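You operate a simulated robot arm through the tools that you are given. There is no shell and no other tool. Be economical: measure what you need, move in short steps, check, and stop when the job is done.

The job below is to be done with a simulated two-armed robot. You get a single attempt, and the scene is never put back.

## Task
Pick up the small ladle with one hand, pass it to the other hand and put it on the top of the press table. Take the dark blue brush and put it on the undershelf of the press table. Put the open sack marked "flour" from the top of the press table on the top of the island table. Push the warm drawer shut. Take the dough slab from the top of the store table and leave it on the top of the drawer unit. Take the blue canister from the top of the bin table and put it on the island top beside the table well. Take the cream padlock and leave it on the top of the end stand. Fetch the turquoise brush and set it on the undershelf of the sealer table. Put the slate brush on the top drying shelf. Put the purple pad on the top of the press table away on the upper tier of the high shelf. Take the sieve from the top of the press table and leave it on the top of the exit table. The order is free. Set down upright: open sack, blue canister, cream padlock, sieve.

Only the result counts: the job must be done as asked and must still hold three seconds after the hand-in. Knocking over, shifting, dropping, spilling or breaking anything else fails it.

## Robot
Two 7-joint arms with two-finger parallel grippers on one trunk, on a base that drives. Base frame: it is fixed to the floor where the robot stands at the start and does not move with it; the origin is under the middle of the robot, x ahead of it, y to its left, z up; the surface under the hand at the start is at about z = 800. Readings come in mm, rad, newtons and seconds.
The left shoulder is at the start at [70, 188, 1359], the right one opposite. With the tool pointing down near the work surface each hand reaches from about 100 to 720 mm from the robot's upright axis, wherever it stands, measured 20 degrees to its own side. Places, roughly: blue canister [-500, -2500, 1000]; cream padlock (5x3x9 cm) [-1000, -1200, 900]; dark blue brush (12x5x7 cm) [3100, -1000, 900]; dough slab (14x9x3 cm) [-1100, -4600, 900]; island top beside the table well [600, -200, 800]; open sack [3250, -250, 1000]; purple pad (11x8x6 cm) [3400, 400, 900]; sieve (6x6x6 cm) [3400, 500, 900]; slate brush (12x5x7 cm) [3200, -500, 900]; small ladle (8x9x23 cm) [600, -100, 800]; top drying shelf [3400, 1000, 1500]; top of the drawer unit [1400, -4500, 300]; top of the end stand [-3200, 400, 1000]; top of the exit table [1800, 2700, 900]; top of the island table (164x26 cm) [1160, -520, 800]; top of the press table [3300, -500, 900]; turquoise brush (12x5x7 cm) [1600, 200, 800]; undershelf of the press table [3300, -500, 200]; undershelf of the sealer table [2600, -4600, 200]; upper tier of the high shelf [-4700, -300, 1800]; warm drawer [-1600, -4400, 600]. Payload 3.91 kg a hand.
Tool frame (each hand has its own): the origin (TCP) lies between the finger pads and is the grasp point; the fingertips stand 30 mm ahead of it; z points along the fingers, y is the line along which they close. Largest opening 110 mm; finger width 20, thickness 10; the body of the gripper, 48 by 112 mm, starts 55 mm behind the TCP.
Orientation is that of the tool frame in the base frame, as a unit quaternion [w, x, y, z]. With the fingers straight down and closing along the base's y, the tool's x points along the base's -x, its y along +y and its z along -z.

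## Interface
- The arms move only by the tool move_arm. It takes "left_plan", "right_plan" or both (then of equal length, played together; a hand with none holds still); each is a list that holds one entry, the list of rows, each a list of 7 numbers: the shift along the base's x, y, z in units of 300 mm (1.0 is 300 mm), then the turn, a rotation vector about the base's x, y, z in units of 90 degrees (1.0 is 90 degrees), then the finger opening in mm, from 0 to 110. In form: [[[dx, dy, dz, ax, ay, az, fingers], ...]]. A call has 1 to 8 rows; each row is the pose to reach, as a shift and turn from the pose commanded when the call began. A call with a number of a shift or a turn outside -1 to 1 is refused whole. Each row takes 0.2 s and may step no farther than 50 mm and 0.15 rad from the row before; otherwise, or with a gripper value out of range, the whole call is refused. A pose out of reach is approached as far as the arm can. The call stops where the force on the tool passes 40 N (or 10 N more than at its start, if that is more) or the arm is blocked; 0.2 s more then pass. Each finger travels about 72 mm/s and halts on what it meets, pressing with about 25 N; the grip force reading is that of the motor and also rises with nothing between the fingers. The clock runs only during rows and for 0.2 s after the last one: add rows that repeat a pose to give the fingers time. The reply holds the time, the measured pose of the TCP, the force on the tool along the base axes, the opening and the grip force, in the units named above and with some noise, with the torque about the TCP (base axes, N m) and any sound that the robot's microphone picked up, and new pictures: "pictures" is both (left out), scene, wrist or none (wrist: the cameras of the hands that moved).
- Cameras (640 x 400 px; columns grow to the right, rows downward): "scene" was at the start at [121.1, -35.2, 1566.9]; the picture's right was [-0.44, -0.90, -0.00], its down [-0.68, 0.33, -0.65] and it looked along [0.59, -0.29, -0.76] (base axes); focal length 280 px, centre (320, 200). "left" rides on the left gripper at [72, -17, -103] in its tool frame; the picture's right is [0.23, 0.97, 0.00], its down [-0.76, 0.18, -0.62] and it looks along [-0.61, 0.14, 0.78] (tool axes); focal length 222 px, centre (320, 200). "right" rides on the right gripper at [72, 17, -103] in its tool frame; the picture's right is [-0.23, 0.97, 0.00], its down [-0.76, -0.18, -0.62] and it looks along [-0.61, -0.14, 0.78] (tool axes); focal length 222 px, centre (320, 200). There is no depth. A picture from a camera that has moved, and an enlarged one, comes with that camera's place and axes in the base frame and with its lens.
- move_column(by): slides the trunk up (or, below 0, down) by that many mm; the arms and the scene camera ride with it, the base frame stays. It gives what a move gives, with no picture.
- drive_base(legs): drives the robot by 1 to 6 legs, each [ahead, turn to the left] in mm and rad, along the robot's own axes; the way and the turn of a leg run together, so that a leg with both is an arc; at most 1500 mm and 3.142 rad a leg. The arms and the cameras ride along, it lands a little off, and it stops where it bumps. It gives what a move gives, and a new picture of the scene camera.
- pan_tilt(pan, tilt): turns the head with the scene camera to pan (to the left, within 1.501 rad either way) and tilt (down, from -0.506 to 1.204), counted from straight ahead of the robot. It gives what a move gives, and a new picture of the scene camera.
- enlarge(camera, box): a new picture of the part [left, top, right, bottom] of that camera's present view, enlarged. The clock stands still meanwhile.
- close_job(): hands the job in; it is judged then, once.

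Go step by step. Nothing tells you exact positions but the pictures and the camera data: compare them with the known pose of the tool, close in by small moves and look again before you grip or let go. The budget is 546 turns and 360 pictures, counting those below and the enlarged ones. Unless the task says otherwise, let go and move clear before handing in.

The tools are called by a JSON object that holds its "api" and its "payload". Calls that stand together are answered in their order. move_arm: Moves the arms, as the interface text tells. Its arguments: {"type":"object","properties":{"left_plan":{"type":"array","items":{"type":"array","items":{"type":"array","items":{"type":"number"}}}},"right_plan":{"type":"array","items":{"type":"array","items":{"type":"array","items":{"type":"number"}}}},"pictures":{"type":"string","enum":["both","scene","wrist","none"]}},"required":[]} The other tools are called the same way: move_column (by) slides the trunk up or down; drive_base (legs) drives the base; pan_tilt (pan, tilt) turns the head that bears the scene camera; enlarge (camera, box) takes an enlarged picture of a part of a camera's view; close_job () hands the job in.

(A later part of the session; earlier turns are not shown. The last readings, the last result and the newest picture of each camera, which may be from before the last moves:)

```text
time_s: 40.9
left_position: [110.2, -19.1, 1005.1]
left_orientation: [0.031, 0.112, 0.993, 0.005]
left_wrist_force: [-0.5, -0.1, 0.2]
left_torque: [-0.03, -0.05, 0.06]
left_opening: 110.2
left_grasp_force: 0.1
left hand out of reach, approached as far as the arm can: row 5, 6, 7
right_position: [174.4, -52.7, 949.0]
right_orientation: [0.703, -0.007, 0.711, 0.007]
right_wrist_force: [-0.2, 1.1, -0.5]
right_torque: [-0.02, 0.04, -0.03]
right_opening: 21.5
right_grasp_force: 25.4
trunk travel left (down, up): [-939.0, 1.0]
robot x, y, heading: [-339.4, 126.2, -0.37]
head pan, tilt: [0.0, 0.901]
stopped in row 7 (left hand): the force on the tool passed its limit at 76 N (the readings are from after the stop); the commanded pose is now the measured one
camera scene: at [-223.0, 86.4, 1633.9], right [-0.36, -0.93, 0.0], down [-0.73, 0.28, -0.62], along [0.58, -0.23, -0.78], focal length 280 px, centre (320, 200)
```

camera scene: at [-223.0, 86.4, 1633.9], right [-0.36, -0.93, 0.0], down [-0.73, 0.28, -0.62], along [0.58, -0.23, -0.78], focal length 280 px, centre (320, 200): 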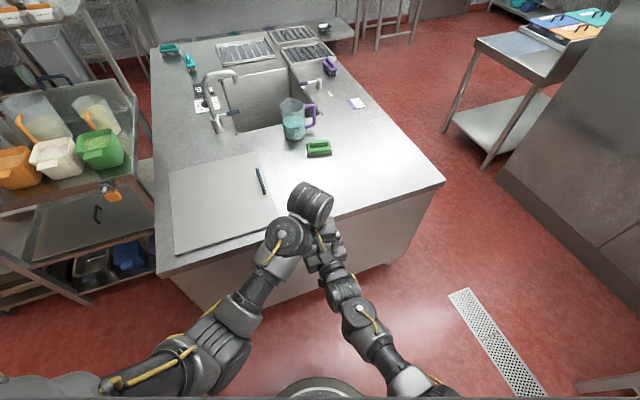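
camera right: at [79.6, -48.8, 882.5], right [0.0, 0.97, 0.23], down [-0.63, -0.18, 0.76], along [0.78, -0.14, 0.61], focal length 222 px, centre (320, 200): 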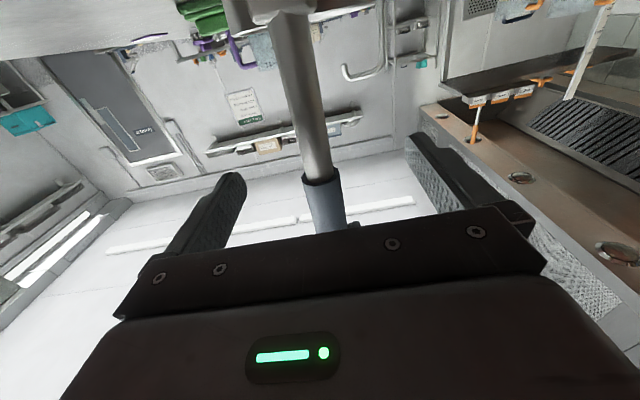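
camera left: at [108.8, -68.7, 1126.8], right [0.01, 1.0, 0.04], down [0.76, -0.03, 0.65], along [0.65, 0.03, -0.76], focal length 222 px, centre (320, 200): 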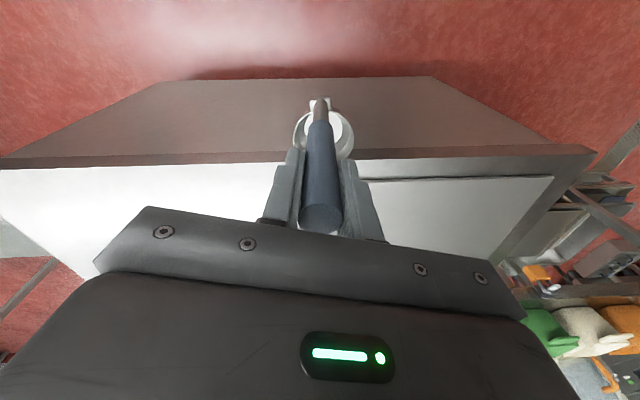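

The left hand brushed the right gripper on the way back. I'll move it straight to the left, clear of it.

{"api": "move_arm", "payload": {"left_plan": [[[0.0, 0.05, 0.02, 0, 0, 0, 110], [0.02, 0.18, 0.03, 0, 0, 0, 110], [0.03, 0.32, 0.03, 0, 0, 0, 110], [0.05, 0.46, 0.03, 0, 0, 0, 110], [0.05, 0.6, 0.03, 0, 0, 0, 110], [0.05, 0.74, 0.03, 0, 0, 0, 110]]], "pictures": "scene"}}

```text
time_s: 41.3
left_position: [111.3, -12.2, 1008.9]
left_orientation: [0.033, 0.112, 0.993, 0.0]
left_wrist_force: [0.0, -1.7, -1.0]
left_torque: [0.02, 0.0, 0.06]
left_opening: 110.2
left_grasp_force: 0.1
left hand out of reach, approached as far as the arm can: row 1, 2
right_position: [178.5, -43.4, 950.8]
right_orientation: [0.705, -0.011, 0.709, 0.014]
right_wrist_force: [0.3, 1.5, 0.0]
right_torque: [-0.07, 0.13, -0.16]
right_opening: 21.4
right_grasp_force: 25.6
trunk travel left (down, up): [-939.0, 1.0]
robot x, y, heading: [-339.3, 130.3, -0.372]
head pan, tilt: [0.0, 0.901]
stopped in row 2 (left hand): the force on the tool passed its limit at 54 N (the readings are from after the stop); the commanded pose is now the measured one
camera scene: at [-220.0, 84.3, 1633.5], right [-0.36, -0.93, 0.0], down [-0.73, 0.28, -0.62], along [0.58, -0.23, -0.78], focal length 280 px, centre (320, 200)
```

scene: 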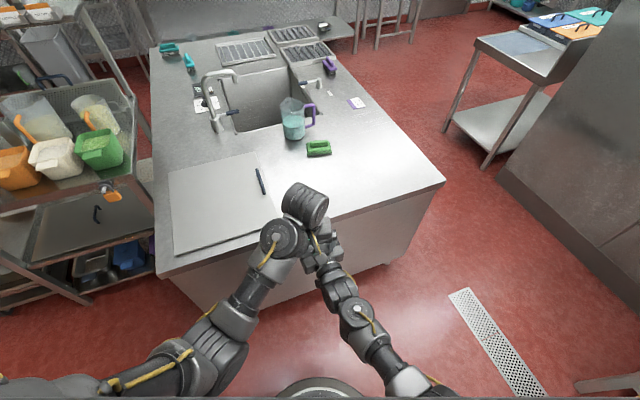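

The left finger sits against the top of the right wrist. I'll lower the right hand with the ladle to free both.

{"api": "move_arm", "payload": {"right_plan": [[[0, -0.0, -0.1, 0, 0, 0, 5], [0, -0.0, -0.22, 0, 0, 0, 5], [0, -0.0, -0.35, 0, 0, 0, 5], [0, -0.0, -0.45, 0, 0, 0, 5]]], "pictures": "none"}}

{"api": "move_arm", "payload": {"left_plan": [[[0.0, 0.1, 0.0, 0, 0, 0, 110], [0.02, 0.25, 0.0, 0, 0, 0, 110], [0.03, 0.4, 0.0, 0, 0, 0, 110], [0.05, 0.55, 0.0, 0, 0, 0, 110], [0.05, 0.7, 0.0, 0, 0, 0, 110], [0.05, 0.84, 0.0, 0, 0, 0, 110]]], "pictures": "scene"}}

```text
time_s: 42.5
left_position: [110.3, -11.5, 1008.1]
left_orientation: [0.034, 0.113, 0.993, -0.001]
left_wrist_force: [0.0, -0.8, 0.1]
left_torque: [0.01, 0.01, 0.0]
left_opening: 110.2
left_grasp_force: 0.2
right_position: [149.1, -109.9, 813.0]
right_orientation: [0.688, -0.03, 0.724, -0.029]
right_wrist_force: [0.1, 0.5, -0.4]
right_torque: [-0.02, 0.05, -0.02]
right_opening: 21.6
right_grasp_force: 25.1
right hand out of reach, approached as far as the arm can: row 4
trunk travel left (down, up): [-939.0, 1.0]
robot x, y, heading: [-336.0, 130.5, -0.371]
head pan, tilt: [0.0, 0.901]
stopped in row 4 (right hand): the arm was blocked; the commanded pose is now the measured one
```

```text
time_s: 43.9
left_position: [105.3, 201.1, 978.7]
left_orientation: [0.035, 0.096, 0.995, -0.002]
left_wrist_force: [-0.7, -28.8, -19.1]
left_torque: [3.24, -1.75, 2.61]
left_opening: 109.9
left_grasp_force: 0.2
left hand out of reach, approached as far as the arm can: row 1, 2, 3, 4, 5, 6
right_position: [148.6, -110.9, 814.4]
right_orientation: [0.688, -0.031, 0.725, -0.029]
right_wrist_force: [0.1, 0.1, 0.3]
right_torque: [0.0, 0.04, -0.06]
right_opening: 21.2
right_grasp_force: 25.0
trunk travel left (down, up): [-939.0, 1.0]
robot x, y, heading: [-338.9, 130.0, -0.372]
head pan, tilt: [0.0, 0.901]
stopped in row 6 (left hand): the force on the tool passed its limit at 156 N (the readings are from after the stop); the commanded pose is now the measured one
camera scene: at [-221.7, 84.8, 1633.7], right [-0.36, -0.93, 0.0], down [-0.73, 0.28, -0.62], along [0.58, -0.23, -0.78], focal length 280 px, centre (320, 200)
```

scene: 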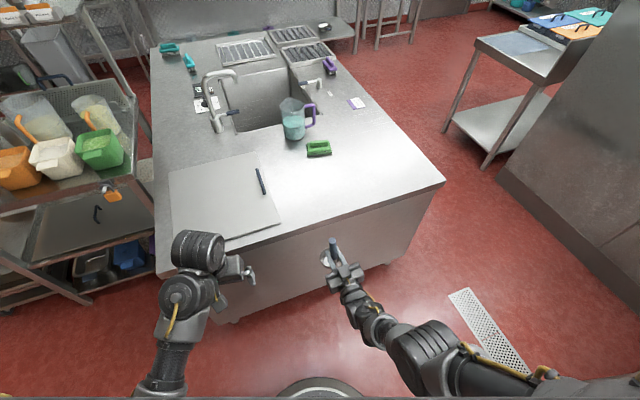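

Right hand holds the ladle cleanly. The left arm is folded against itself, so I'll unfold it by pitching its tool up to point forward.

{"api": "move_arm", "payload": {"left_plan": [[[0.03, -0.05, 0, -0.033, -0.085, 0, 110], [0.05, -0.08, 0, -0.066, -0.17, 0, 110], [0.05, -0.08, 0, -0.099, -0.255, 0, 110], [0.05, -0.08, 0, -0.132, -0.34, 0, 110], [0.05, -0.08, 0, -0.165, -0.425, 0, 110], [0.05, -0.08, 0, -0.198, -0.51, 0, 110], [0.05, -0.08, 0, -0.231, -0.595, 0, 110], [0.05, -0.08, 0, -0.264, -0.68, 0, 110]]], "pictures": "none"}}

{"api": "move_arm", "payload": {"left_plan": [[[0.0, 0.1, 0.1, -0.033, -0.085, 0, 110], [0.0, 0.2, 0.2, -0.066, -0.17, 0, 110], [0.0, 0.3, 0.3, -0.09, -0.23, 0, 110], [0.0, 0.4, 0.4, -0.09, -0.23, 0, 110], [0.0, 0.4, 0.4, -0.09, -0.23, 0, 110]]], "pictures": "scene"}}

```text
time_s: 45.7
left_position: [117.9, 175.8, 977.4]
left_orientation: [0.551, 0.076, 0.818, -0.144]
left_wrist_force: [-0.4, -0.6, -0.1]
left_torque: [-0.01, -0.04, 0.01]
left_opening: 110.2
left_grasp_force: 0.0
left hand out of reach, approached as far as the arm can: row 4, 5
right_position: [148.6, -113.1, 813.6]
right_orientation: [0.689, -0.03, 0.724, -0.028]
right_wrist_force: [0.3, -0.4, 0.3]
right_torque: [0.02, 0.05, 0.0]
right_opening: 21.2
right_grasp_force: 24.7
trunk travel left (down, up): [-939.0, 1.0]
robot x, y, heading: [-339.2, 131.4, -0.371]
head pan, tilt: [0.0, 0.901]
```

```text
time_s: 46.9
left_position: [119.8, 296.1, 1099.3]
left_orientation: [0.692, 0.062, 0.694, -0.187]
left_wrist_force: [0.6, -0.4, -0.7]
left_torque: [0.02, 0.0, 0.01]
left_opening: 110.0
left_grasp_force: 0.0
right_position: [150.2, -111.2, 812.8]
right_orientation: [0.688, -0.031, 0.725, -0.028]
right_wrist_force: [-0.3, -0.4, 0.7]
right_torque: [0.01, 0.05, 0.03]
right_opening: 21.2
right_grasp_force: 24.8
trunk travel left (down, up): [-939.0, 1.0]
robot x, y, heading: [-339.7, 130.6, -0.37]
head pan, tilt: [0.0, 0.901]
camera scene: at [-220.5, 82.3, 1633.5], right [-0.36, -0.93, 0.0], down [-0.73, 0.28, -0.62], along [0.58, -0.22, -0.78], focal length 280 px, centre (320, 200)
```

scene: 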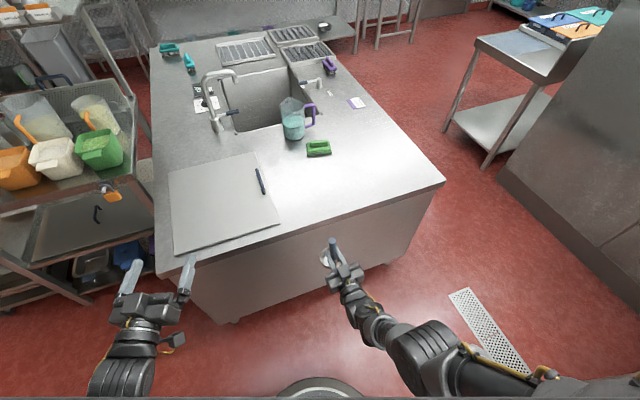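

The forward-pointing tool pose works well, so I'll use it from now on. I'll raise the ladle a bit and then drive around the island's right side toward the press table.

{"api": "move_arm", "payload": {"right_plan": [[[-0.03, -0.03, 0.15, 0, 0, 0, 5], [-0.06, -0.06, 0.3, 0, 0, 0, 5], [-0.1, -0.09, 0.45, 0, 0, 0, 5], [-0.13, -0.12, 0.6, 0, 0, 0, 5], [-0.15, -0.12, 0.75, 0, 0, 0, 5], [-0.15, -0.12, 0.87, 0, 0, 0, 5]]], "pictures": "none"}}

{"api": "drive_base", "payload": {"legs": [[0, -0.98], [1080, 0], [0, 1.1]]}}

```text
time_s: 48.3
left_position: [119.9, 297.2, 1097.8]
left_orientation: [0.692, 0.063, 0.695, -0.186]
left_wrist_force: [-0.3, 0.3, -0.2]
left_torque: [0.01, -0.01, 0.04]
left_opening: 109.8
left_grasp_force: 0.1
right_position: [106.0, -143.6, 1075.0]
right_orientation: [0.688, -0.031, 0.725, -0.028]
right_wrist_force: [0.5, -0.4, -0.7]
right_torque: [0.03, 0.07, -0.02]
right_opening: 20.9
right_grasp_force: 24.7
trunk travel left (down, up): [-939.0, 1.0]
robot x, y, heading: [-343.0, 130.3, -0.374]
head pan, tilt: [0.0, 0.901]
```

```text
time_s: 59.1
left_position: [326.7, -723.5, 1097.7]
left_orientation: [0.7, 0.03, 0.697, -0.154]
left_wrist_force: [0.5, 0.5, -1.0]
left_torque: [0.02, -0.01, 0.01]
left_opening: 109.9
left_grasp_force: 0.0
right_position: [354.1, -1165.7, 1075.0]
right_orientation: [0.688, -0.065, 0.722, 0.004]
right_wrist_force: [1.3, -0.1, -0.8]
right_torque: [0.01, 0.05, 0.01]
right_opening: 21.5
right_grasp_force: 24.3
trunk travel left (down, up): [-939.0, 1.0]
robot x, y, heading: [-113.2, -932.4, -0.279]
head pan, tilt: [0.0, 0.901]
camera scene: at [8.6, -969.0, 1633.5], right [-0.27, -0.96, 0.0], down [-0.75, 0.21, -0.62], along [0.6, -0.17, -0.78], focal length 280 px, centre (320, 200)
```

scene: 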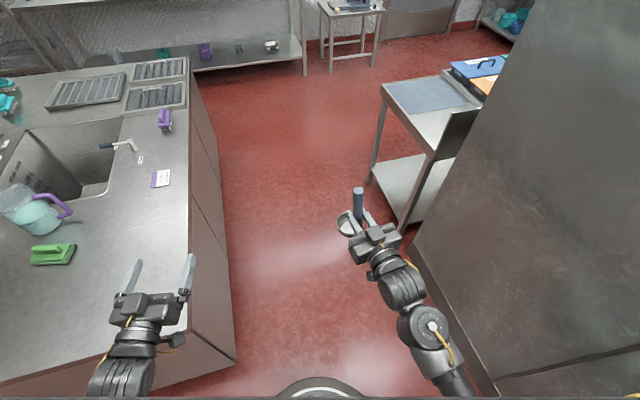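

The corridor is clear. I'll drive along it toward the press table.

{"api": "drive_base", "payload": {"legs": [[0, 0.04], [837, 0], [0, 0.24], [1450, 0]]}}

{"api": "pan_tilt", "payload": {"pan": 0.3, "tilt": 0.5}}

```text
time_s: 71.7
left_position: [2544.2, -844.1, 1097.5]
left_orientation: [0.714, -0.063, 0.694, -0.059]
left_wrist_force: [-0.5, -0.1, 0.5]
left_torque: [-0.01, -0.03, 0.02]
left_opening: 109.8
left_grasp_force: 0.1
right_position: [2685.7, -1261.2, 1074.8]
right_orientation: [0.682, -0.159, 0.708, 0.095]
right_wrist_force: [-0.3, -0.9, -1.2]
right_torque: [-0.01, 0.06, 0.01]
right_opening: 21.4
right_grasp_force: 24.2
trunk travel left (down, up): [-939.0, 1.0]
robot x, y, heading: [2174.3, -1165.3, -0.01]
head pan, tilt: [0.0, 0.901]
camera scene: at [2301.5, -1163.8, 1633.6], right [-0.01, -1.0, 0.0], down [-0.78, 0.01, -0.62], along [0.62, -0.01, -0.78], focal length 280 px, centre (320, 200)
```

scene: 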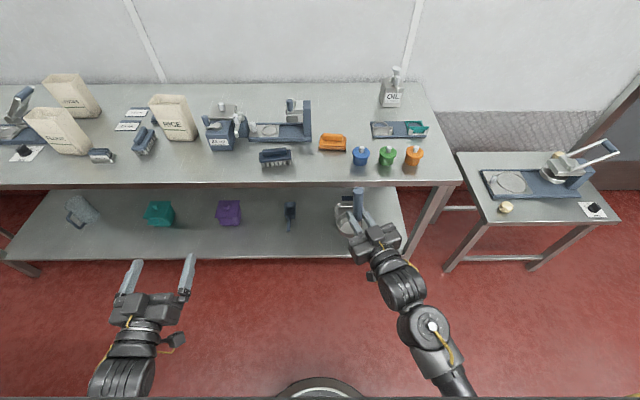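

```text
time_s: 72.6
left_position: [2545.3, -843.8, 1099.4]
left_orientation: [0.715, -0.063, 0.694, -0.06]
left_wrist_force: [-0.4, -0.4, 0.5]
left_torque: [0.02, 0.01, 0.01]
left_opening: 110.1
left_grasp_force: 0.1
right_position: [2686.4, -1262.4, 1075.1]
right_orientation: [0.682, -0.159, 0.708, 0.095]
right_wrist_force: [0.4, -0.3, 0.1]
right_torque: [0.02, 0.0, -0.02]
right_opening: 21.4
right_grasp_force: 25.1
trunk travel left (down, up): [-939.0, 1.0]
robot x, y, heading: [2170.7, -1162.8, -0.008]
head pan, tilt: [0.3, 0.499]
camera scene: at [2313.5, -1137.1, 1667.3], right [0.28, -0.96, 0.0], down [-0.46, -0.14, -0.88], along [0.84, 0.25, -0.48], focal length 280 px, centre (320, 200)
```

scene: 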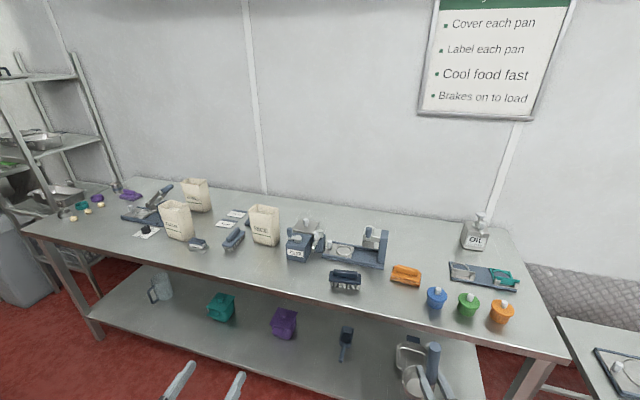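

I can see the press-table items: dark blue brush near [3063,-1009], slate brush near [3176,-488], sacks near [3132,-223], [3359,-167] and RICE at [3211,-628]. I'll raise the ladle and park in front of a free front spot around y = -740.

{"api": "enlarge", "payload": {"camera": "scene", "box": [40, 140, 400, 320]}}

{"api": "move_arm", "payload": {"right_plan": [[[0, 0, 0.1, 0, 0, 0, 5], [0, 0, 0.2, 0, 0, 0, 5], [0, 0, 0.25, 0, 0, 0, 5]]], "pictures": "none"}}

{"api": "drive_base", "payload": {"legs": [[0, 1.08], [580, 0], [0, -1.07]]}}

```text
1.78 times, centred on (220, 230) of scene
camera zoom: at [2313.5, -1137.1, 1667.3], right [0.28, -0.96, 0.0], down [-0.46, -0.14, -0.88], along [0.84, 0.25, -0.48], focal length 498 px, centre (498, 147)
```

zoom: 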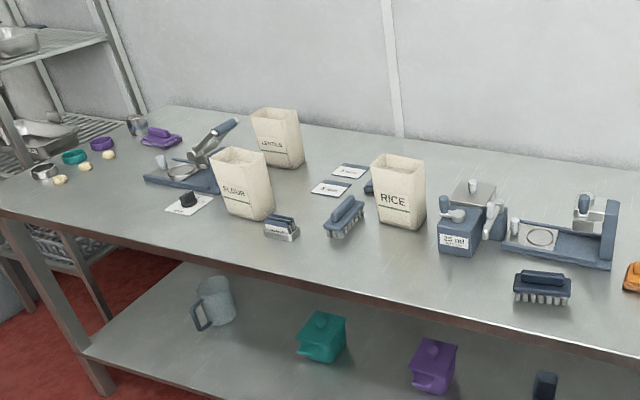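

```text
time_s: 73.4
left_position: [2545.3, -843.5, 1097.6]
left_orientation: [0.714, -0.063, 0.694, -0.06]
left_wrist_force: [-0.4, -0.2, 0.1]
left_torque: [-0.05, 0.0, 0.02]
left_opening: 110.1
left_grasp_force: 0.1
right_position: [2687.8, -1261.4, 1148.1]
right_orientation: [0.681, -0.161, 0.708, 0.095]
right_wrist_force: [-0.7, -0.4, -1.6]
right_torque: [0.03, 0.07, 0.01]
right_opening: 21.1
right_grasp_force: 24.6
trunk travel left (down, up): [-939.0, 1.0]
robot x, y, heading: [2173.5, -1164.2, -0.006]
head pan, tilt: [0.3, 0.499]
```

```text
time_s: 82.0
left_position: [2828.5, -355.6, 1098.2]
left_orientation: [0.714, -0.061, 0.695, -0.062]
left_wrist_force: [-0.8, 0.1, -0.6]
left_torque: [0.01, -0.01, -0.03]
left_opening: 110.3
left_grasp_force: 0.0
right_position: [2965.9, -774.9, 1148.4]
right_orientation: [0.682, -0.156, 0.708, 0.092]
right_wrist_force: [0.6, 1.0, -0.7]
right_torque: [-0.01, 0.04, -0.03]
right_opening: 21.1
right_grasp_force: 25.2
trunk travel left (down, up): [-939.0, 1.0]
robot x, y, heading: [2456.5, -671.4, -0.021]
head pan, tilt: [0.3, 0.499]
camera scene: at [2593.2, -646.5, 1667.4], right [0.28, -0.96, 0.0], down [-0.46, -0.13, -0.88], along [0.84, 0.24, -0.48], focal length 280 px, centre (320, 200)
```

scene: 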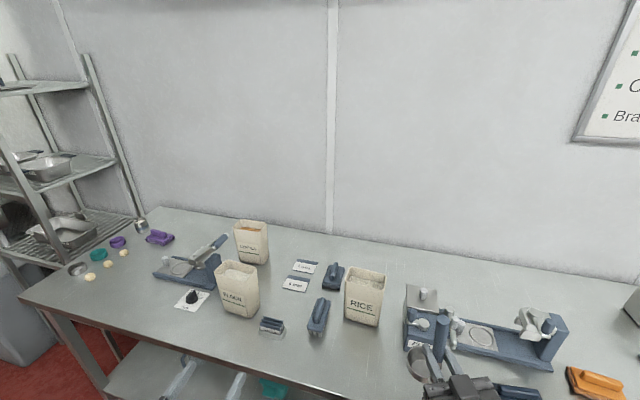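

FLOUR is the front-left sack. I'll check the landing spot under the ladle.

{"api": "pan_tilt", "payload": {"pan": -0.1, "tilt": 0.85}}

```text
time_s: 82.9
left_position: [2828.1, -355.5, 1098.0]
left_orientation: [0.714, -0.06, 0.695, -0.063]
left_wrist_force: [-0.1, 0.0, 0.4]
left_torque: [0.06, 0.01, -0.02]
left_opening: 110.2
left_grasp_force: 0.0
right_position: [2965.8, -774.5, 1148.0]
right_orientation: [0.682, -0.157, 0.708, 0.092]
right_wrist_force: [0.6, -0.6, -1.5]
right_torque: [0.0, 0.05, -0.02]
right_opening: 21.3
right_grasp_force: 24.8
trunk travel left (down, up): [-939.0, 1.0]
robot x, y, heading: [2455.3, -670.2, -0.022]
head pan, tilt: [-0.099, 0.85]
camera scene: at [2583.4, -681.0, 1637.5], right [-0.12, -0.99, 0.0], down [-0.75, 0.09, -0.66], along [0.66, -0.08, -0.75], focal length 280 px, centre (320, 200)
```

scene: 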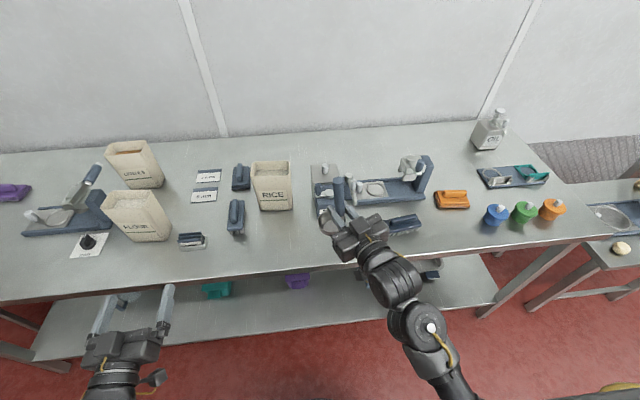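

{"api": "move_arm", "payload": {"right_plan": [[[0.03, 0.1, -0.03, 0, 0, 0, 5], [0.06, 0.2, -0.06, 0, 0, 0, 5], [0.1, 0.3, -0.12, 0, 0, 0, 5], [0.13, 0.36, -0.22, 0, 0, 0, 5], [0.13, 0.36, -0.32, 0, 0, 0, 5], [0.13, 0.36, -0.39, 0, 0, 0, 5], [0.13, 0.36, -0.39, 0, 0, 0, 5]]], "pictures": "both"}}

```text
time_s: 84.5
left_position: [2826.8, -356.3, 1098.8]
left_orientation: [0.714, -0.06, 0.695, -0.064]
left_wrist_force: [-0.6, 0.0, -0.5]
left_torque: [-0.01, -0.03, 0.01]
left_opening: 110.1
left_grasp_force: 0.1
right_position: [3006.1, -667.4, 1031.4]
right_orientation: [0.682, -0.157, 0.708, 0.092]
right_wrist_force: [0.2, -0.1, -1.2]
right_torque: [0.04, 0.06, -0.02]
right_opening: 21.5
right_grasp_force: 25.8
trunk travel left (down, up): [-939.0, 1.0]
robot x, y, heading: [2455.1, -670.0, -0.026]
head pan, tilt: [-0.099, 0.85]
camera scene: at [2583.5, -680.6, 1637.4], right [-0.12, -0.99, 0.0], down [-0.75, 0.09, -0.66], along [0.66, -0.08, -0.75], focal length 280 px, centre (320, 200)
camera right: at [2901.1, -694.9, 962.9], right [-0.33, 0.93, 0.15], down [-0.51, -0.31, 0.8], along [0.79, 0.2, 0.58], focal length 222 px, centre (320, 200)
```

scene: 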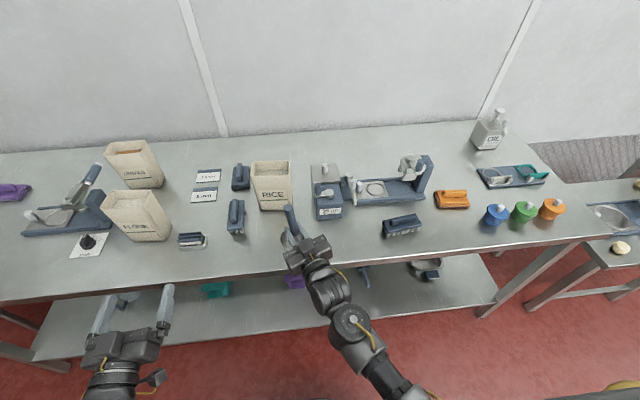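
right: 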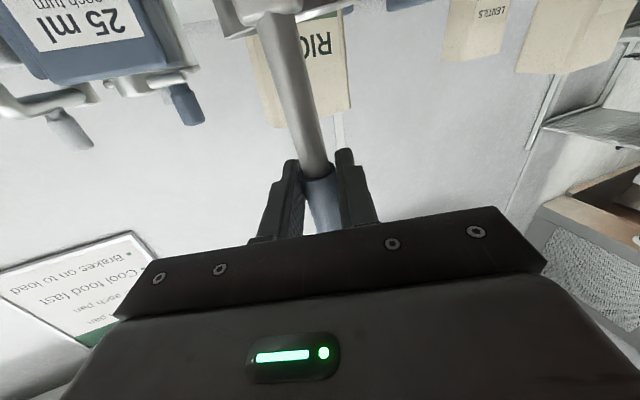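

The gripper is tilted about 5°. I'll level it while lowering until the ladle touches.

{"api": "move_arm", "payload": {"right_plan": [[[0, 0, -0.02, 0.062, -0.012, 0, 5], [0, 0, -0.045, 0.062, -0.012, 0, 5], [0, 0, -0.055, 0.062, -0.012, 0, 5], [0, 0, -0.062, 0.062, -0.012, 0, 5], [0, 0, -0.068, 0.062, -0.012, 0, 5], [0, 0, -0.074, 0.062, -0.012, 0, 5]]], "pictures": "wrist"}}

```text
time_s: 85.9
left_position: [2828.4, -355.9, 1097.6]
left_orientation: [0.714, -0.06, 0.695, -0.063]
left_wrist_force: [-0.5, -0.8, -0.1]
left_torque: [-0.01, 0.0, 0.03]
left_opening: 110.0
left_grasp_force: 0.1
right_position: [3006.5, -666.7, 1010.3]
right_orientation: [0.695, -0.124, 0.696, 0.126]
right_wrist_force: [-0.1, -0.1, -1.9]
right_torque: [-0.05, 0.06, 0.02]
right_opening: 21.4
right_grasp_force: 24.9
trunk travel left (down, up): [-939.0, 1.0]
robot x, y, heading: [2455.7, -668.4, -0.024]
head pan, tilt: [-0.099, 0.85]
camera right: at [2902.2, -687.2, 936.8], right [-0.34, 0.91, 0.23], down [-0.52, -0.39, 0.76], along [0.78, 0.14, 0.61], focal length 222 px, centre (320, 200)
```

right: 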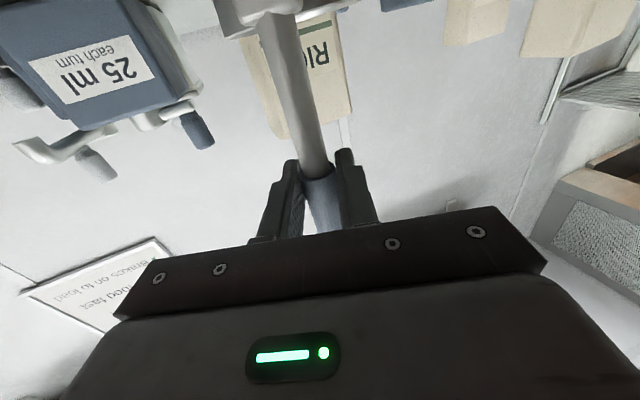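

The stem seems to lean a few degrees within the grip, so I'll correct that roll and verify with an enlarged scene view.

{"api": "move_arm", "payload": {"right_plan": [[[0, 0, 0.02, 0.06, 0.02, 0, 5], [0, 0, 0.02, 0.06, 0.02, 0, 5]]], "pictures": "wrist"}}

{"api": "enlarge", "payload": {"camera": "scene", "box": [200, 170, 400, 295]}}

```text
time_s: 86.5
left_position: [2828.8, -356.1, 1098.5]
left_orientation: [0.714, -0.061, 0.695, -0.063]
left_wrist_force: [0.7, 0.8, 0.5]
left_torque: [0.01, 0.0, 0.02]
left_opening: 110.0
left_grasp_force: 0.1
right_position: [3005.0, -667.4, 1016.4]
right_orientation: [0.69, -0.088, 0.701, 0.161]
right_wrist_force: [0.3, -0.1, -1.5]
right_torque: [0.0, 0.03, -0.01]
right_opening: 20.9
right_grasp_force: 25.3
trunk travel left (down, up): [-939.0, 1.0]
robot x, y, heading: [2454.7, -668.0, -0.02]
head pan, tilt: [-0.099, 0.85]
camera right: at [2899.9, -681.2, 944.8], right [-0.33, 0.89, 0.33], down [-0.5, -0.46, 0.74], along [0.8, 0.08, 0.59], focal length 222 px, centre (320, 200)
```

right: 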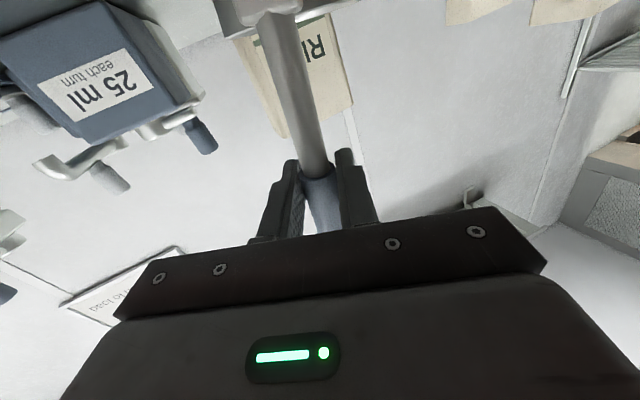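

```text
3.20 times, centred on (300, 232) of scene
camera zoom: at [2583.5, -681.1, 1637.4], right [-0.12, -0.99, 0.0], down [-0.75, 0.09, -0.66], along [0.66, -0.08, -0.75], focal length 897 px, centre (384, 96)
```

zoom: 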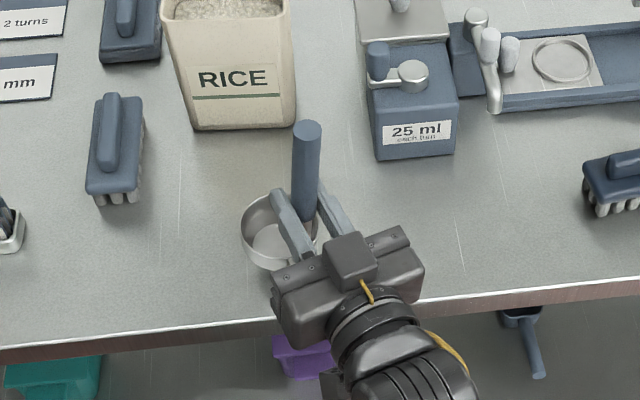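

The scene view shows the previous level pose was right. I'll undo that roll and lower to contact.

{"api": "move_arm", "payload": {"right_plan": [[[0, 0, 0, -0.065, -0.02, 0, 5], [0, 0, -0.03, -0.065, -0.02, 0, 5], [0, 0, -0.04, -0.065, -0.02, 0, 5], [0, 0, -0.05, -0.065, -0.02, 0, 5], [0, 0, -0.06, -0.065, -0.02, 0, 5], [0, 0, -0.07, -0.065, -0.02, 0, 5]]], "pictures": "none"}}

{"api": "enlarge", "payload": {"camera": "scene", "box": [200, 170, 400, 295]}}

```text
time_s: 87.9
left_position: [2827.4, -355.1, 1097.6]
left_orientation: [0.714, -0.06, 0.695, -0.063]
left_wrist_force: [0.9, 0.0, 0.4]
left_torque: [0.04, 0.01, 0.03]
left_opening: 109.9
left_grasp_force: 0.0
right_position: [3004.9, -666.9, 993.9]
right_orientation: [0.695, -0.126, 0.697, 0.123]
right_wrist_force: [-0.5, 0.4, -1.1]
right_torque: [0.0, 0.03, 0.01]
right_opening: 21.2
right_grasp_force: 25.8
trunk travel left (down, up): [-939.0, 1.0]
robot x, y, heading: [2452.8, -669.7, -0.019]
head pan, tilt: [-0.099, 0.85]
```

```text
3.20 times, centred on (300, 232) of scene
camera zoom: at [2583.5, -681.0, 1637.4], right [-0.12, -0.99, 0.0], down [-0.75, 0.09, -0.66], along [0.66, -0.08, -0.75], focal length 897 px, centre (384, 96)
```

zoom: 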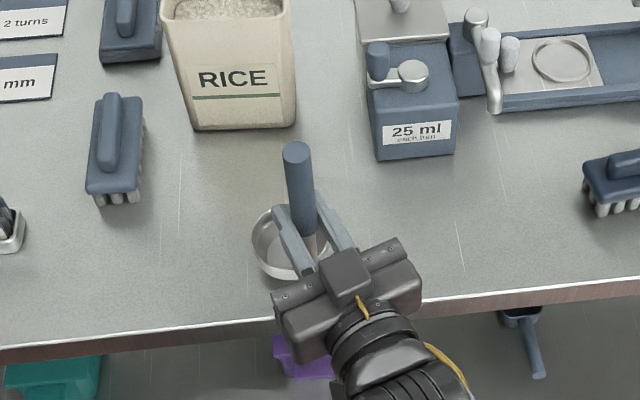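

{"api": "move_arm", "payload": {"right_plan": [[[0, 0, -0.015, 0, 0, 0, 5], [0, 0, -0.03, 0, 0, 0, 5], [0, 0, -0.045, 0, 0, 0, 5]]], "pictures": "none"}}

```text
time_s: 88.7
left_position: [2825.9, -355.6, 1099.3]
left_orientation: [0.715, -0.061, 0.694, -0.063]
left_wrist_force: [0.9, -0.6, 0.1]
left_torque: [-0.04, 0.04, -0.03]
left_opening: 110.0
left_grasp_force: 0.1
right_position: [3003.2, -667.8, 984.4]
right_orientation: [0.697, -0.126, 0.695, 0.124]
right_wrist_force: [-0.9, -2.4, 16.7]
right_torque: [0.06, -0.17, 0.0]
right_opening: 21.3
right_grasp_force: 24.9
trunk travel left (down, up): [-939.0, 1.0]
robot x, y, heading: [2453.8, -670.2, -0.022]
head pan, tilt: [-0.099, 0.85]
```

Contact felt (17 N). I'll ease off, open, and back the hand straight out.

{"api": "move_arm", "payload": {"right_plan": [[[0, 0, 0.01, 0, 0, 0, 5], [0, 0, 0.01, 0, 0, 0, 60], [0, 0, 0.01, 0, 0, 0, 110], [0, 0, 0.01, 0, 0, 0, 110], [-0.1, -0.035, 0.01, 0, 0, 0, 110], [-0.23, -0.08, 0.01, 0, 0, 0, 110], [-0.36, -0.12, 0.01, 0, 0, 0, 110], [-0.45, -0.16, 0.05, 0, 0, 0, 110]]], "pictures": "scene"}}

```text
time_s: 90.5
left_position: [2825.1, -356.8, 1098.3]
left_orientation: [0.715, -0.059, 0.694, -0.063]
left_wrist_force: [0.1, -0.1, -0.1]
left_torque: [-0.04, 0.02, 0.01]
left_opening: 110.2
left_grasp_force: 0.0
right_position: [2866.9, -712.9, 996.6]
right_orientation: [0.696, -0.127, 0.696, 0.123]
right_wrist_force: [-0.4, 0.4, 0.9]
right_torque: [-0.03, 0.01, 0.0]
right_opening: 110.0
right_grasp_force: 0.1
trunk travel left (down, up): [-939.0, 1.0]
robot x, y, heading: [2453.4, -675.5, -0.021]
head pan, tilt: [-0.099, 0.85]
camera scene: at [2581.3, -681.7, 1637.6], right [-0.12, -0.99, 0.0], down [-0.75, 0.09, -0.66], along [0.66, -0.08, -0.75], focal length 280 px, centre (320, 200)
```

scene: 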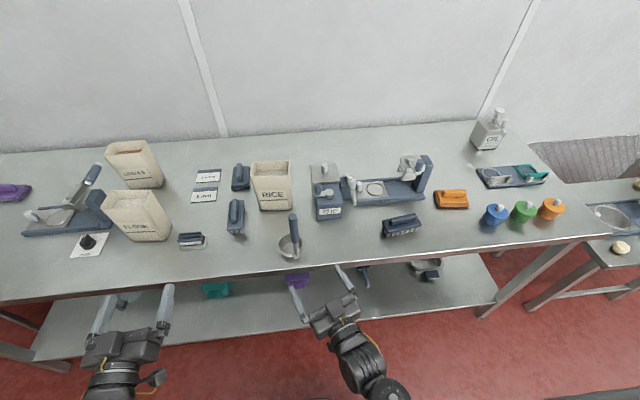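

The ladle is standing on the press table. Next is the dark blue brush, whose axis runs roughly along y at about [3068,-1000]. I'll pull the left hand in and shift the robot right.

{"api": "move_arm", "payload": {"left_plan": [[[-0.16, 0, 0, 0, 0, 0, 110], [-0.32, 0, 0, 0, 0, 0, 110], [-0.45, 0, 0.05, 0, 0, 0, 110]]], "right_plan": [[[-0.1, -0.05, 0.1, 0, 0, 0, 110], [-0.1, -0.1, 0.2, 0, 0, 0, 110], [-0.1, -0.15, 0.3, 0, 0, 0, 110]]], "pictures": "none"}}

{"api": "drive_base", "payload": {"legs": [[0, -1.25], [150, 0], [0, 1.27]]}}

```text
time_s: 91.3
left_position: [2691.6, -356.4, 1115.4]
left_orientation: [0.714, -0.058, 0.694, -0.063]
left_wrist_force: [0.0, 0.2, 0.2]
left_torque: [0.0, 0.03, -0.01]
left_opening: 109.8
left_grasp_force: 0.1
right_position: [2838.9, -759.7, 1087.5]
right_orientation: [0.695, -0.127, 0.697, 0.123]
right_wrist_force: [0.0, -0.9, 1.1]
right_torque: [-0.02, 0.02, 0.04]
right_opening: 110.0
right_grasp_force: 0.1
trunk travel left (down, up): [-939.0, 1.0]
robot x, y, heading: [2455.9, -670.9, -0.023]
head pan, tilt: [-0.099, 0.85]
```

```text
time_s: 99.0
left_position: [2732.7, -501.9, 1115.0]
left_orientation: [0.714, -0.061, 0.694, -0.062]
left_wrist_force: [0.6, -0.2, 1.0]
left_torque: [-0.02, -0.01, 0.01]
left_opening: 110.1
left_grasp_force: 0.0
right_position: [2880.7, -904.0, 1087.8]
right_orientation: [0.695, -0.127, 0.697, 0.123]
right_wrist_force: [-0.5, 1.0, 0.2]
right_torque: [-0.02, 0.03, -0.01]
right_opening: 110.1
right_grasp_force: 0.1
trunk travel left (down, up): [-939.0, 1.0]
robot x, y, heading: [2498.7, -816.6, -0.021]
head pan, tilt: [-0.099, 0.85]
camera scene: at [2626.0, -827.7, 1637.4], right [-0.12, -0.99, 0.0], down [-0.75, 0.09, -0.66], along [0.66, -0.08, -0.75], focal length 280 px, centre (320, 200)
```

scene: 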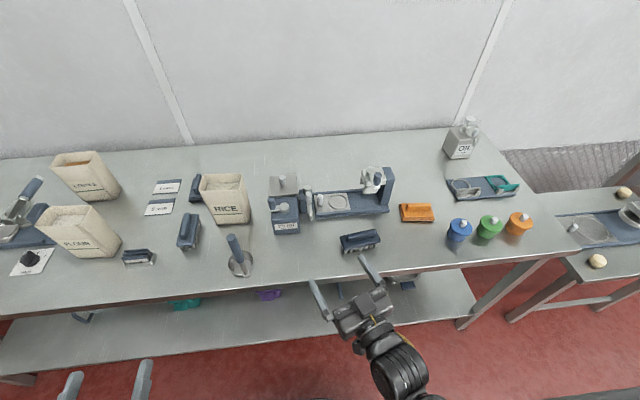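

Brush centre is at about [3077,-1007]. I'll turn the right tool to point down, closing across the brush's narrow side, and move above it.

{"api": "move_arm", "payload": {"right_plan": [[[0, 0, 0, -0.066, 0.038, 0.0487, 110], [0, 0, 0, -0.132, 0.076, 0.0974, 110], [0, 0, 0, -0.198, 0.114, 0.146, 110], [0, 0, 0, -0.264, 0.152, 0.195, 110], [0, 0, 0, -0.33, 0.19, 0.2436, 110], [0, 0, 0, -0.396, 0.228, 0.292, 110], [0, 0, 0, -0.4615, 0.266, 0.341, 110]]], "pictures": "none"}}

{"api": "move_arm", "payload": {"right_plan": [[[0.09, -0.05, 0, -0.066, 0.038, 0.0487, 110], [0.18, -0.1, 0, -0.132, 0.076, 0.0974, 110], [0.28, -0.15, 0, -0.198, 0.114, 0.146, 110], [0.37, -0.2, 0, -0.264, 0.152, 0.195, 110], [0.46, -0.25, -0.02, -0.33, 0.19, 0.2436, 110], [0.55, -0.3, -0.05, -0.396, 0.228, 0.292, 110], [0.65, -0.345, -0.08, -0.4615, 0.266, 0.341, 110], [0.65, -0.345, -0.08, -0.4615, 0.266, 0.341, 110]]], "pictures": "both"}}

```text
time_s: 100.6
left_position: [2736.7, -501.5, 1112.0]
left_orientation: [0.713, -0.06, 0.695, -0.063]
left_wrist_force: [0.8, 0.3, -0.5]
left_torque: [0.0, 0.0, 0.0]
left_opening: 109.9
left_grasp_force: 0.0
right_position: [2883.0, -904.3, 1086.6]
right_orientation: [0.393, -0.509, 0.763, 0.068]
right_wrist_force: [-0.2, 0.2, -0.4]
right_torque: [0.06, -0.02, 0.01]
right_opening: 109.8
right_grasp_force: 0.1
trunk travel left (down, up): [-939.0, 1.0]
robot x, y, heading: [2491.3, -816.5, -0.021]
head pan, tilt: [-0.099, 0.85]
```

```text
time_s: 102.4
left_position: [2733.3, -503.9, 1114.3]
left_orientation: [0.714, -0.06, 0.694, -0.062]
left_wrist_force: [-0.7, 0.2, 1.4]
left_torque: [-0.02, -0.04, 0.05]
left_opening: 110.0
left_grasp_force: 0.1
right_position: [3075.0, -1008.2, 1065.0]
right_orientation: [0.001, 0.766, -0.643, 0.0]
right_wrist_force: [0.3, -0.3, 0.1]
right_torque: [0.05, -0.03, -0.03]
right_opening: 109.8
right_grasp_force: 0.1
trunk travel left (down, up): [-939.0, 1.0]
robot x, y, heading: [2496.8, -814.3, -0.021]
head pan, tilt: [-0.099, 0.85]
camera scene: at [2625.4, -828.3, 1637.5], right [-0.12, -0.99, 0.0], down [-0.75, 0.09, -0.66], along [0.66, -0.08, -0.75], focal length 280 px, centre (320, 200)
camera right: at [3070.6, -1083.5, 1167.9], right [-1.0, 0.05, 0.0], down [0.04, 0.78, 0.62], along [0.03, 0.62, -0.78], focal length 222 px, centre (320, 200)
```

scene: 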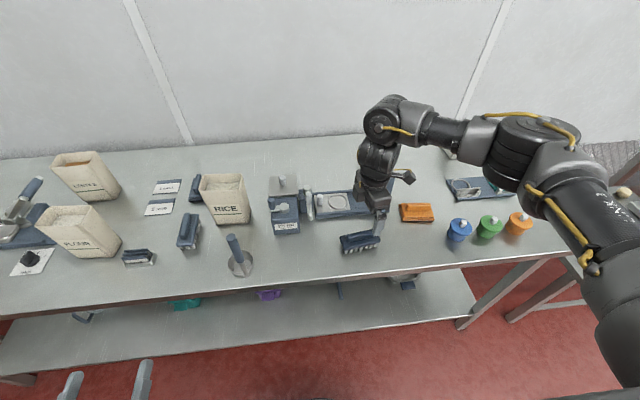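
right: 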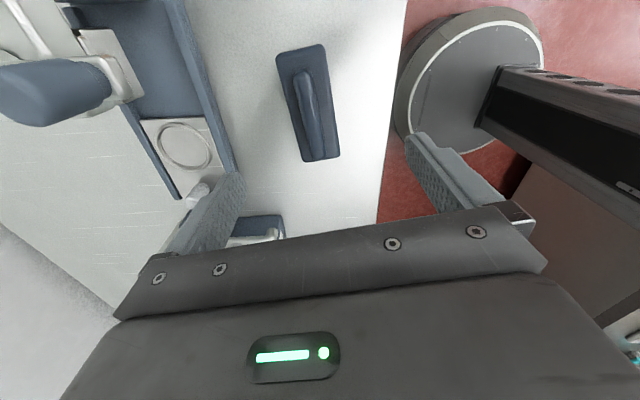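

The tool-down pose works well with this elbow. The brush is at [3086,-1007] and the finger axis is aligned, so I'll descend and grip.

{"api": "move_arm", "payload": {"right_plan": [[[0.037, 0, -0.12, 0, 0, 0, 90], [0.037, 0, -0.26, 0, 0, 0, 90], [0.037, 0, -0.38, 0, 0, 0, 90], [0.037, 0, -0.46, 0, 0, 0, 90], [0.037, 0, -0.483, 0, 0, 0, 90], [0.037, 0, -0.483, 0, 0, 0, 90]]], "pictures": "wrist"}}

```text
time_s: 103.8
left_position: [2732.6, -503.8, 1115.0]
left_orientation: [0.714, -0.061, 0.694, -0.062]
left_wrist_force: [0.3, -0.6, -0.6]
left_torque: [0.0, 0.0, -0.02]
left_opening: 109.9
left_grasp_force: 0.0
right_position: [3085.9, -1008.7, 919.1]
right_orientation: [0.0, 0.766, -0.643, 0.0]
right_wrist_force: [-0.5, -0.5, 0.0]
right_torque: [0.01, -0.02, 0.02]
right_opening: 89.9
right_grasp_force: 0.0
trunk travel left (down, up): [-939.0, 1.0]
robot x, y, heading: [2499.7, -820.8, -0.021]
head pan, tilt: [-0.099, 0.85]
camera right: at [3082.7, -1083.2, 1021.6], right [-1.0, 0.06, 0.0], down [0.04, 0.78, 0.62], along [0.03, 0.62, -0.78], focal length 222 px, centre (320, 200)
```

right: 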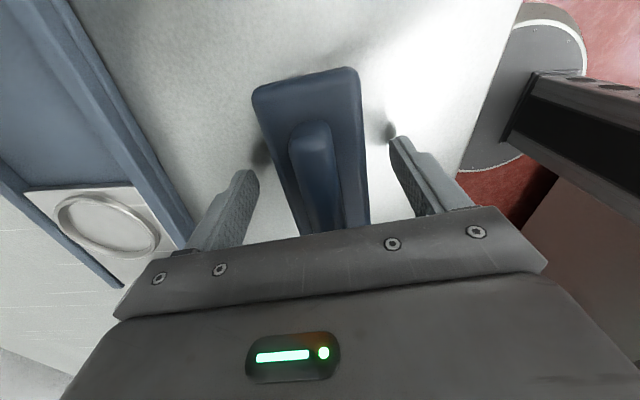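

{"api": "move_arm", "payload": {"right_plan": [[[0, 0, 0, 0, 0, 0, 50], [0, 0, 0, 0, 0, 0, 20], [0, 0, 0, 0, 0, 0, 20], [0, 0, 0, 0, 0, 0, 20], [0, 0, 0, 0, 0, 0, 20]]], "pictures": "none"}}

{"api": "move_arm", "payload": {"right_plan": [[[0, 0, 0.1, 0, 0, 0, 20], [0, 0, 0.25, 0, 0, 0, 20], [0, 0, 0.4, 0, 0, 0, 20], [0, 0, 0.5, 0, 0, 0, 20]]], "pictures": "both"}}

```text
time_s: 105.0
left_position: [2733.4, -503.8, 1114.7]
left_orientation: [0.714, -0.061, 0.694, -0.061]
left_wrist_force: [0.0, -0.2, 0.1]
left_torque: [0.01, -0.02, -0.02]
left_opening: 110.1
left_grasp_force: 0.0
right_position: [3087.6, -1008.9, 918.8]
right_orientation: [0.0, 0.765, -0.644, 0.0]
right_wrist_force: [1.3, 0.1, -0.9]
right_torque: [0.04, 0.01, 0.03]
right_opening: 49.7
right_grasp_force: 24.7
trunk travel left (down, up): [-939.0, 1.0]
robot x, y, heading: [2501.8, -821.5, -0.019]
head pan, tilt: [-0.099, 0.85]
```

```text
time_s: 106.0
left_position: [2733.6, -502.4, 1114.2]
left_orientation: [0.714, -0.061, 0.694, -0.062]
left_wrist_force: [-0.3, 0.8, 0.2]
left_torque: [-0.02, -0.02, 0.02]
left_opening: 109.9
left_grasp_force: 0.0
right_position: [3086.2, -1006.2, 1070.3]
right_orientation: [0.001, 0.765, -0.644, 0.0]
right_wrist_force: [0.4, 0.3, -1.6]
right_torque: [-0.03, 0.01, 0.01]
right_opening: 49.9
right_grasp_force: 24.9
trunk travel left (down, up): [-939.0, 1.0]
robot x, y, heading: [2499.0, -819.5, -0.021]
head pan, tilt: [-0.099, 0.85]
camera scene: at [2625.5, -827.2, 1637.4], right [-0.12, -0.99, 0.0], down [-0.75, 0.09, -0.66], along [0.66, -0.08, -0.75], focal length 280 px, centre (320, 200)
camera right: at [3081.5, -1080.7, 1171.9], right [-1.0, 0.06, 0.0], down [0.04, 0.78, 0.62], along [0.03, 0.62, -0.78], focal length 222 px, centre (320, 200)
```

scene: 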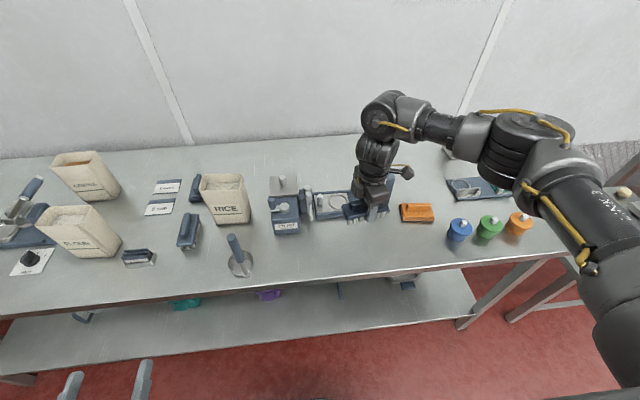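
right: 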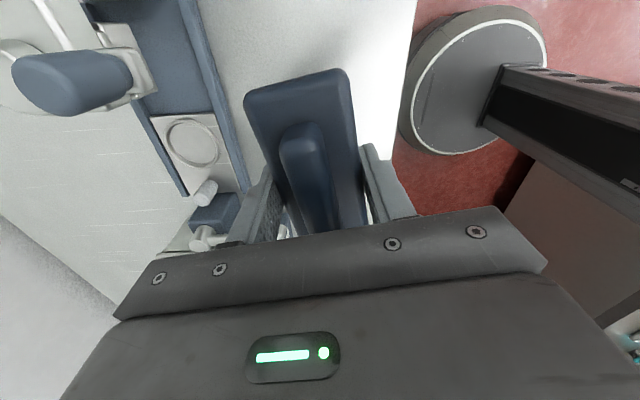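

Brush held. To reach the undershelf I'll pull the hand back in front of the table edge, lower the trunk, then look.

{"api": "move_arm", "payload": {"right_plan": [[[-0.12, 0.05, 0, 0, 0, 0, 20], [-0.26, 0.1, 0, 0, 0, 0, 20], [-0.4, 0.1, 0, 0, 0, 0, 20], [-0.54, 0.1, 0, 0, 0, 0, 20], [-0.68, 0.1, 0, 0, 0, 0, 20], [-0.82, 0.1, 0, 0, 0, 0, 20], [-0.93, 0.1, 0, 0, 0, 0, 20], [-0.93, 0.1, 0, 0, 0, 0, 20]]], "pictures": "scene"}}

```text
time_s: 107.8
left_position: [2733.7, -502.7, 1113.3]
left_orientation: [0.714, -0.061, 0.695, -0.062]
left_wrist_force: [0.5, -0.5, 0.1]
left_torque: [0.01, 0.01, 0.0]
left_opening: 110.0
left_grasp_force: 0.1
right_position: [2806.8, -975.8, 1068.9]
right_orientation: [0.001, 0.765, -0.644, 0.0]
right_wrist_force: [-0.5, -0.2, -0.6]
right_torque: [0.01, 0.01, -0.01]
right_opening: 49.5
right_grasp_force: 24.7
trunk travel left (down, up): [-939.0, 1.0]
robot x, y, heading: [2494.2, -814.0, -0.02]
head pan, tilt: [-0.099, 0.85]
camera scene: at [2626.4, -827.7, 1637.4], right [-0.12, -0.99, 0.0], down [-0.75, 0.09, -0.66], along [0.66, -0.08, -0.75], focal length 280 px, centre (320, 200)
```

scene: 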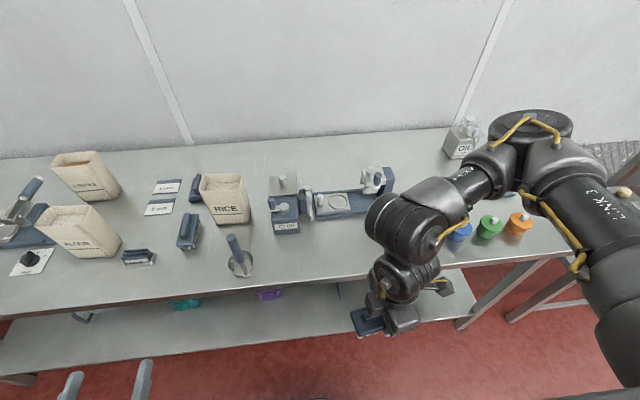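

The elbow overhangs the table edge, so I'll back the base before lowering.

{"api": "drive_base", "payload": {"legs": [[-180, 0]]}}

{"api": "move_column", "payload": {"by": -500}}

{"api": "pan_tilt", "payload": {"pan": -0.3, "tilt": 0.6}}

```text
time_s: 109.3
left_position: [2555.3, -499.2, 1112.4]
left_orientation: [0.714, -0.063, 0.695, -0.061]
left_wrist_force: [0.6, -0.8, -0.3]
left_torque: [-0.01, -0.03, 0.02]
left_opening: 110.0
left_grasp_force: 0.1
right_position: [2631.5, -973.1, 1068.3]
right_orientation: [0.001, 0.766, -0.642, -0.002]
right_wrist_force: [0.8, 0.0, -1.0]
right_torque: [0.01, 0.06, -0.06]
right_opening: 49.8
right_grasp_force: 25.4
trunk travel left (down, up): [-939.0, 1.0]
robot x, y, heading: [2320.7, -813.8, -0.017]
head pan, tilt: [-0.099, 0.85]
camera scene: at [2452.0, -824.6, 1637.1], right [-0.11, -0.99, 0.0], down [-0.75, 0.09, -0.66], along [0.65, -0.08, -0.75], focal length 280 px, centre (320, 200)
```

scene: 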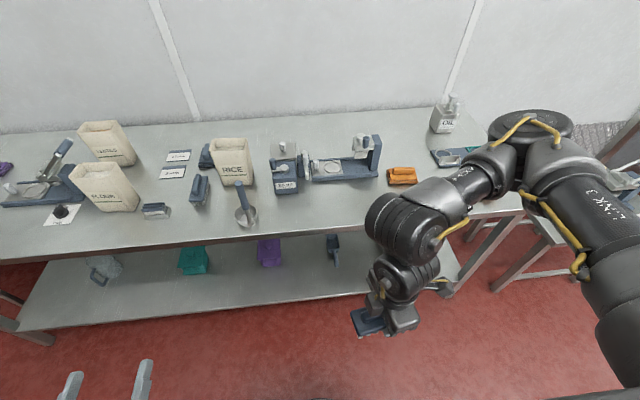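

```text
refused: -500 is not a number from -400 to 400
```

```text
time_s: 110.0
left_position: [2554.0, -499.5, 1114.6]
left_orientation: [0.715, -0.062, 0.694, -0.061]
left_wrist_force: [-0.6, 0.0, 0.7]
left_torque: [-0.01, 0.03, -0.01]
left_opening: 110.0
left_grasp_force: 0.0
right_position: [2628.0, -972.7, 1068.3]
right_orientation: [-0.001, 0.767, -0.642, -0.001]
right_wrist_force: [-1.4, -0.2, -0.1]
right_torque: [-0.01, -0.04, 0.01]
right_opening: 49.6
right_grasp_force: 25.1
trunk travel left (down, up): [-939.0, 1.0]
robot x, y, heading: [2321.8, -814.8, -0.017]
head pan, tilt: [-0.3, 0.6]
camera scene: at [2452.9, -842.8, 1658.4], right [-0.31, -0.95, 0.0], down [-0.54, 0.18, -0.83], along [0.78, -0.26, -0.56], focal length 280 px, centre (320, 200)
```

scene: 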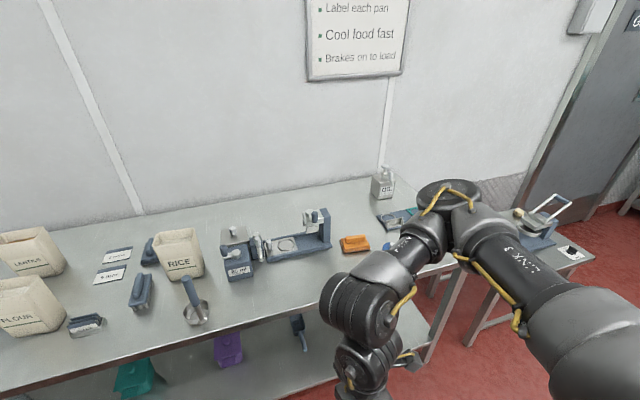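

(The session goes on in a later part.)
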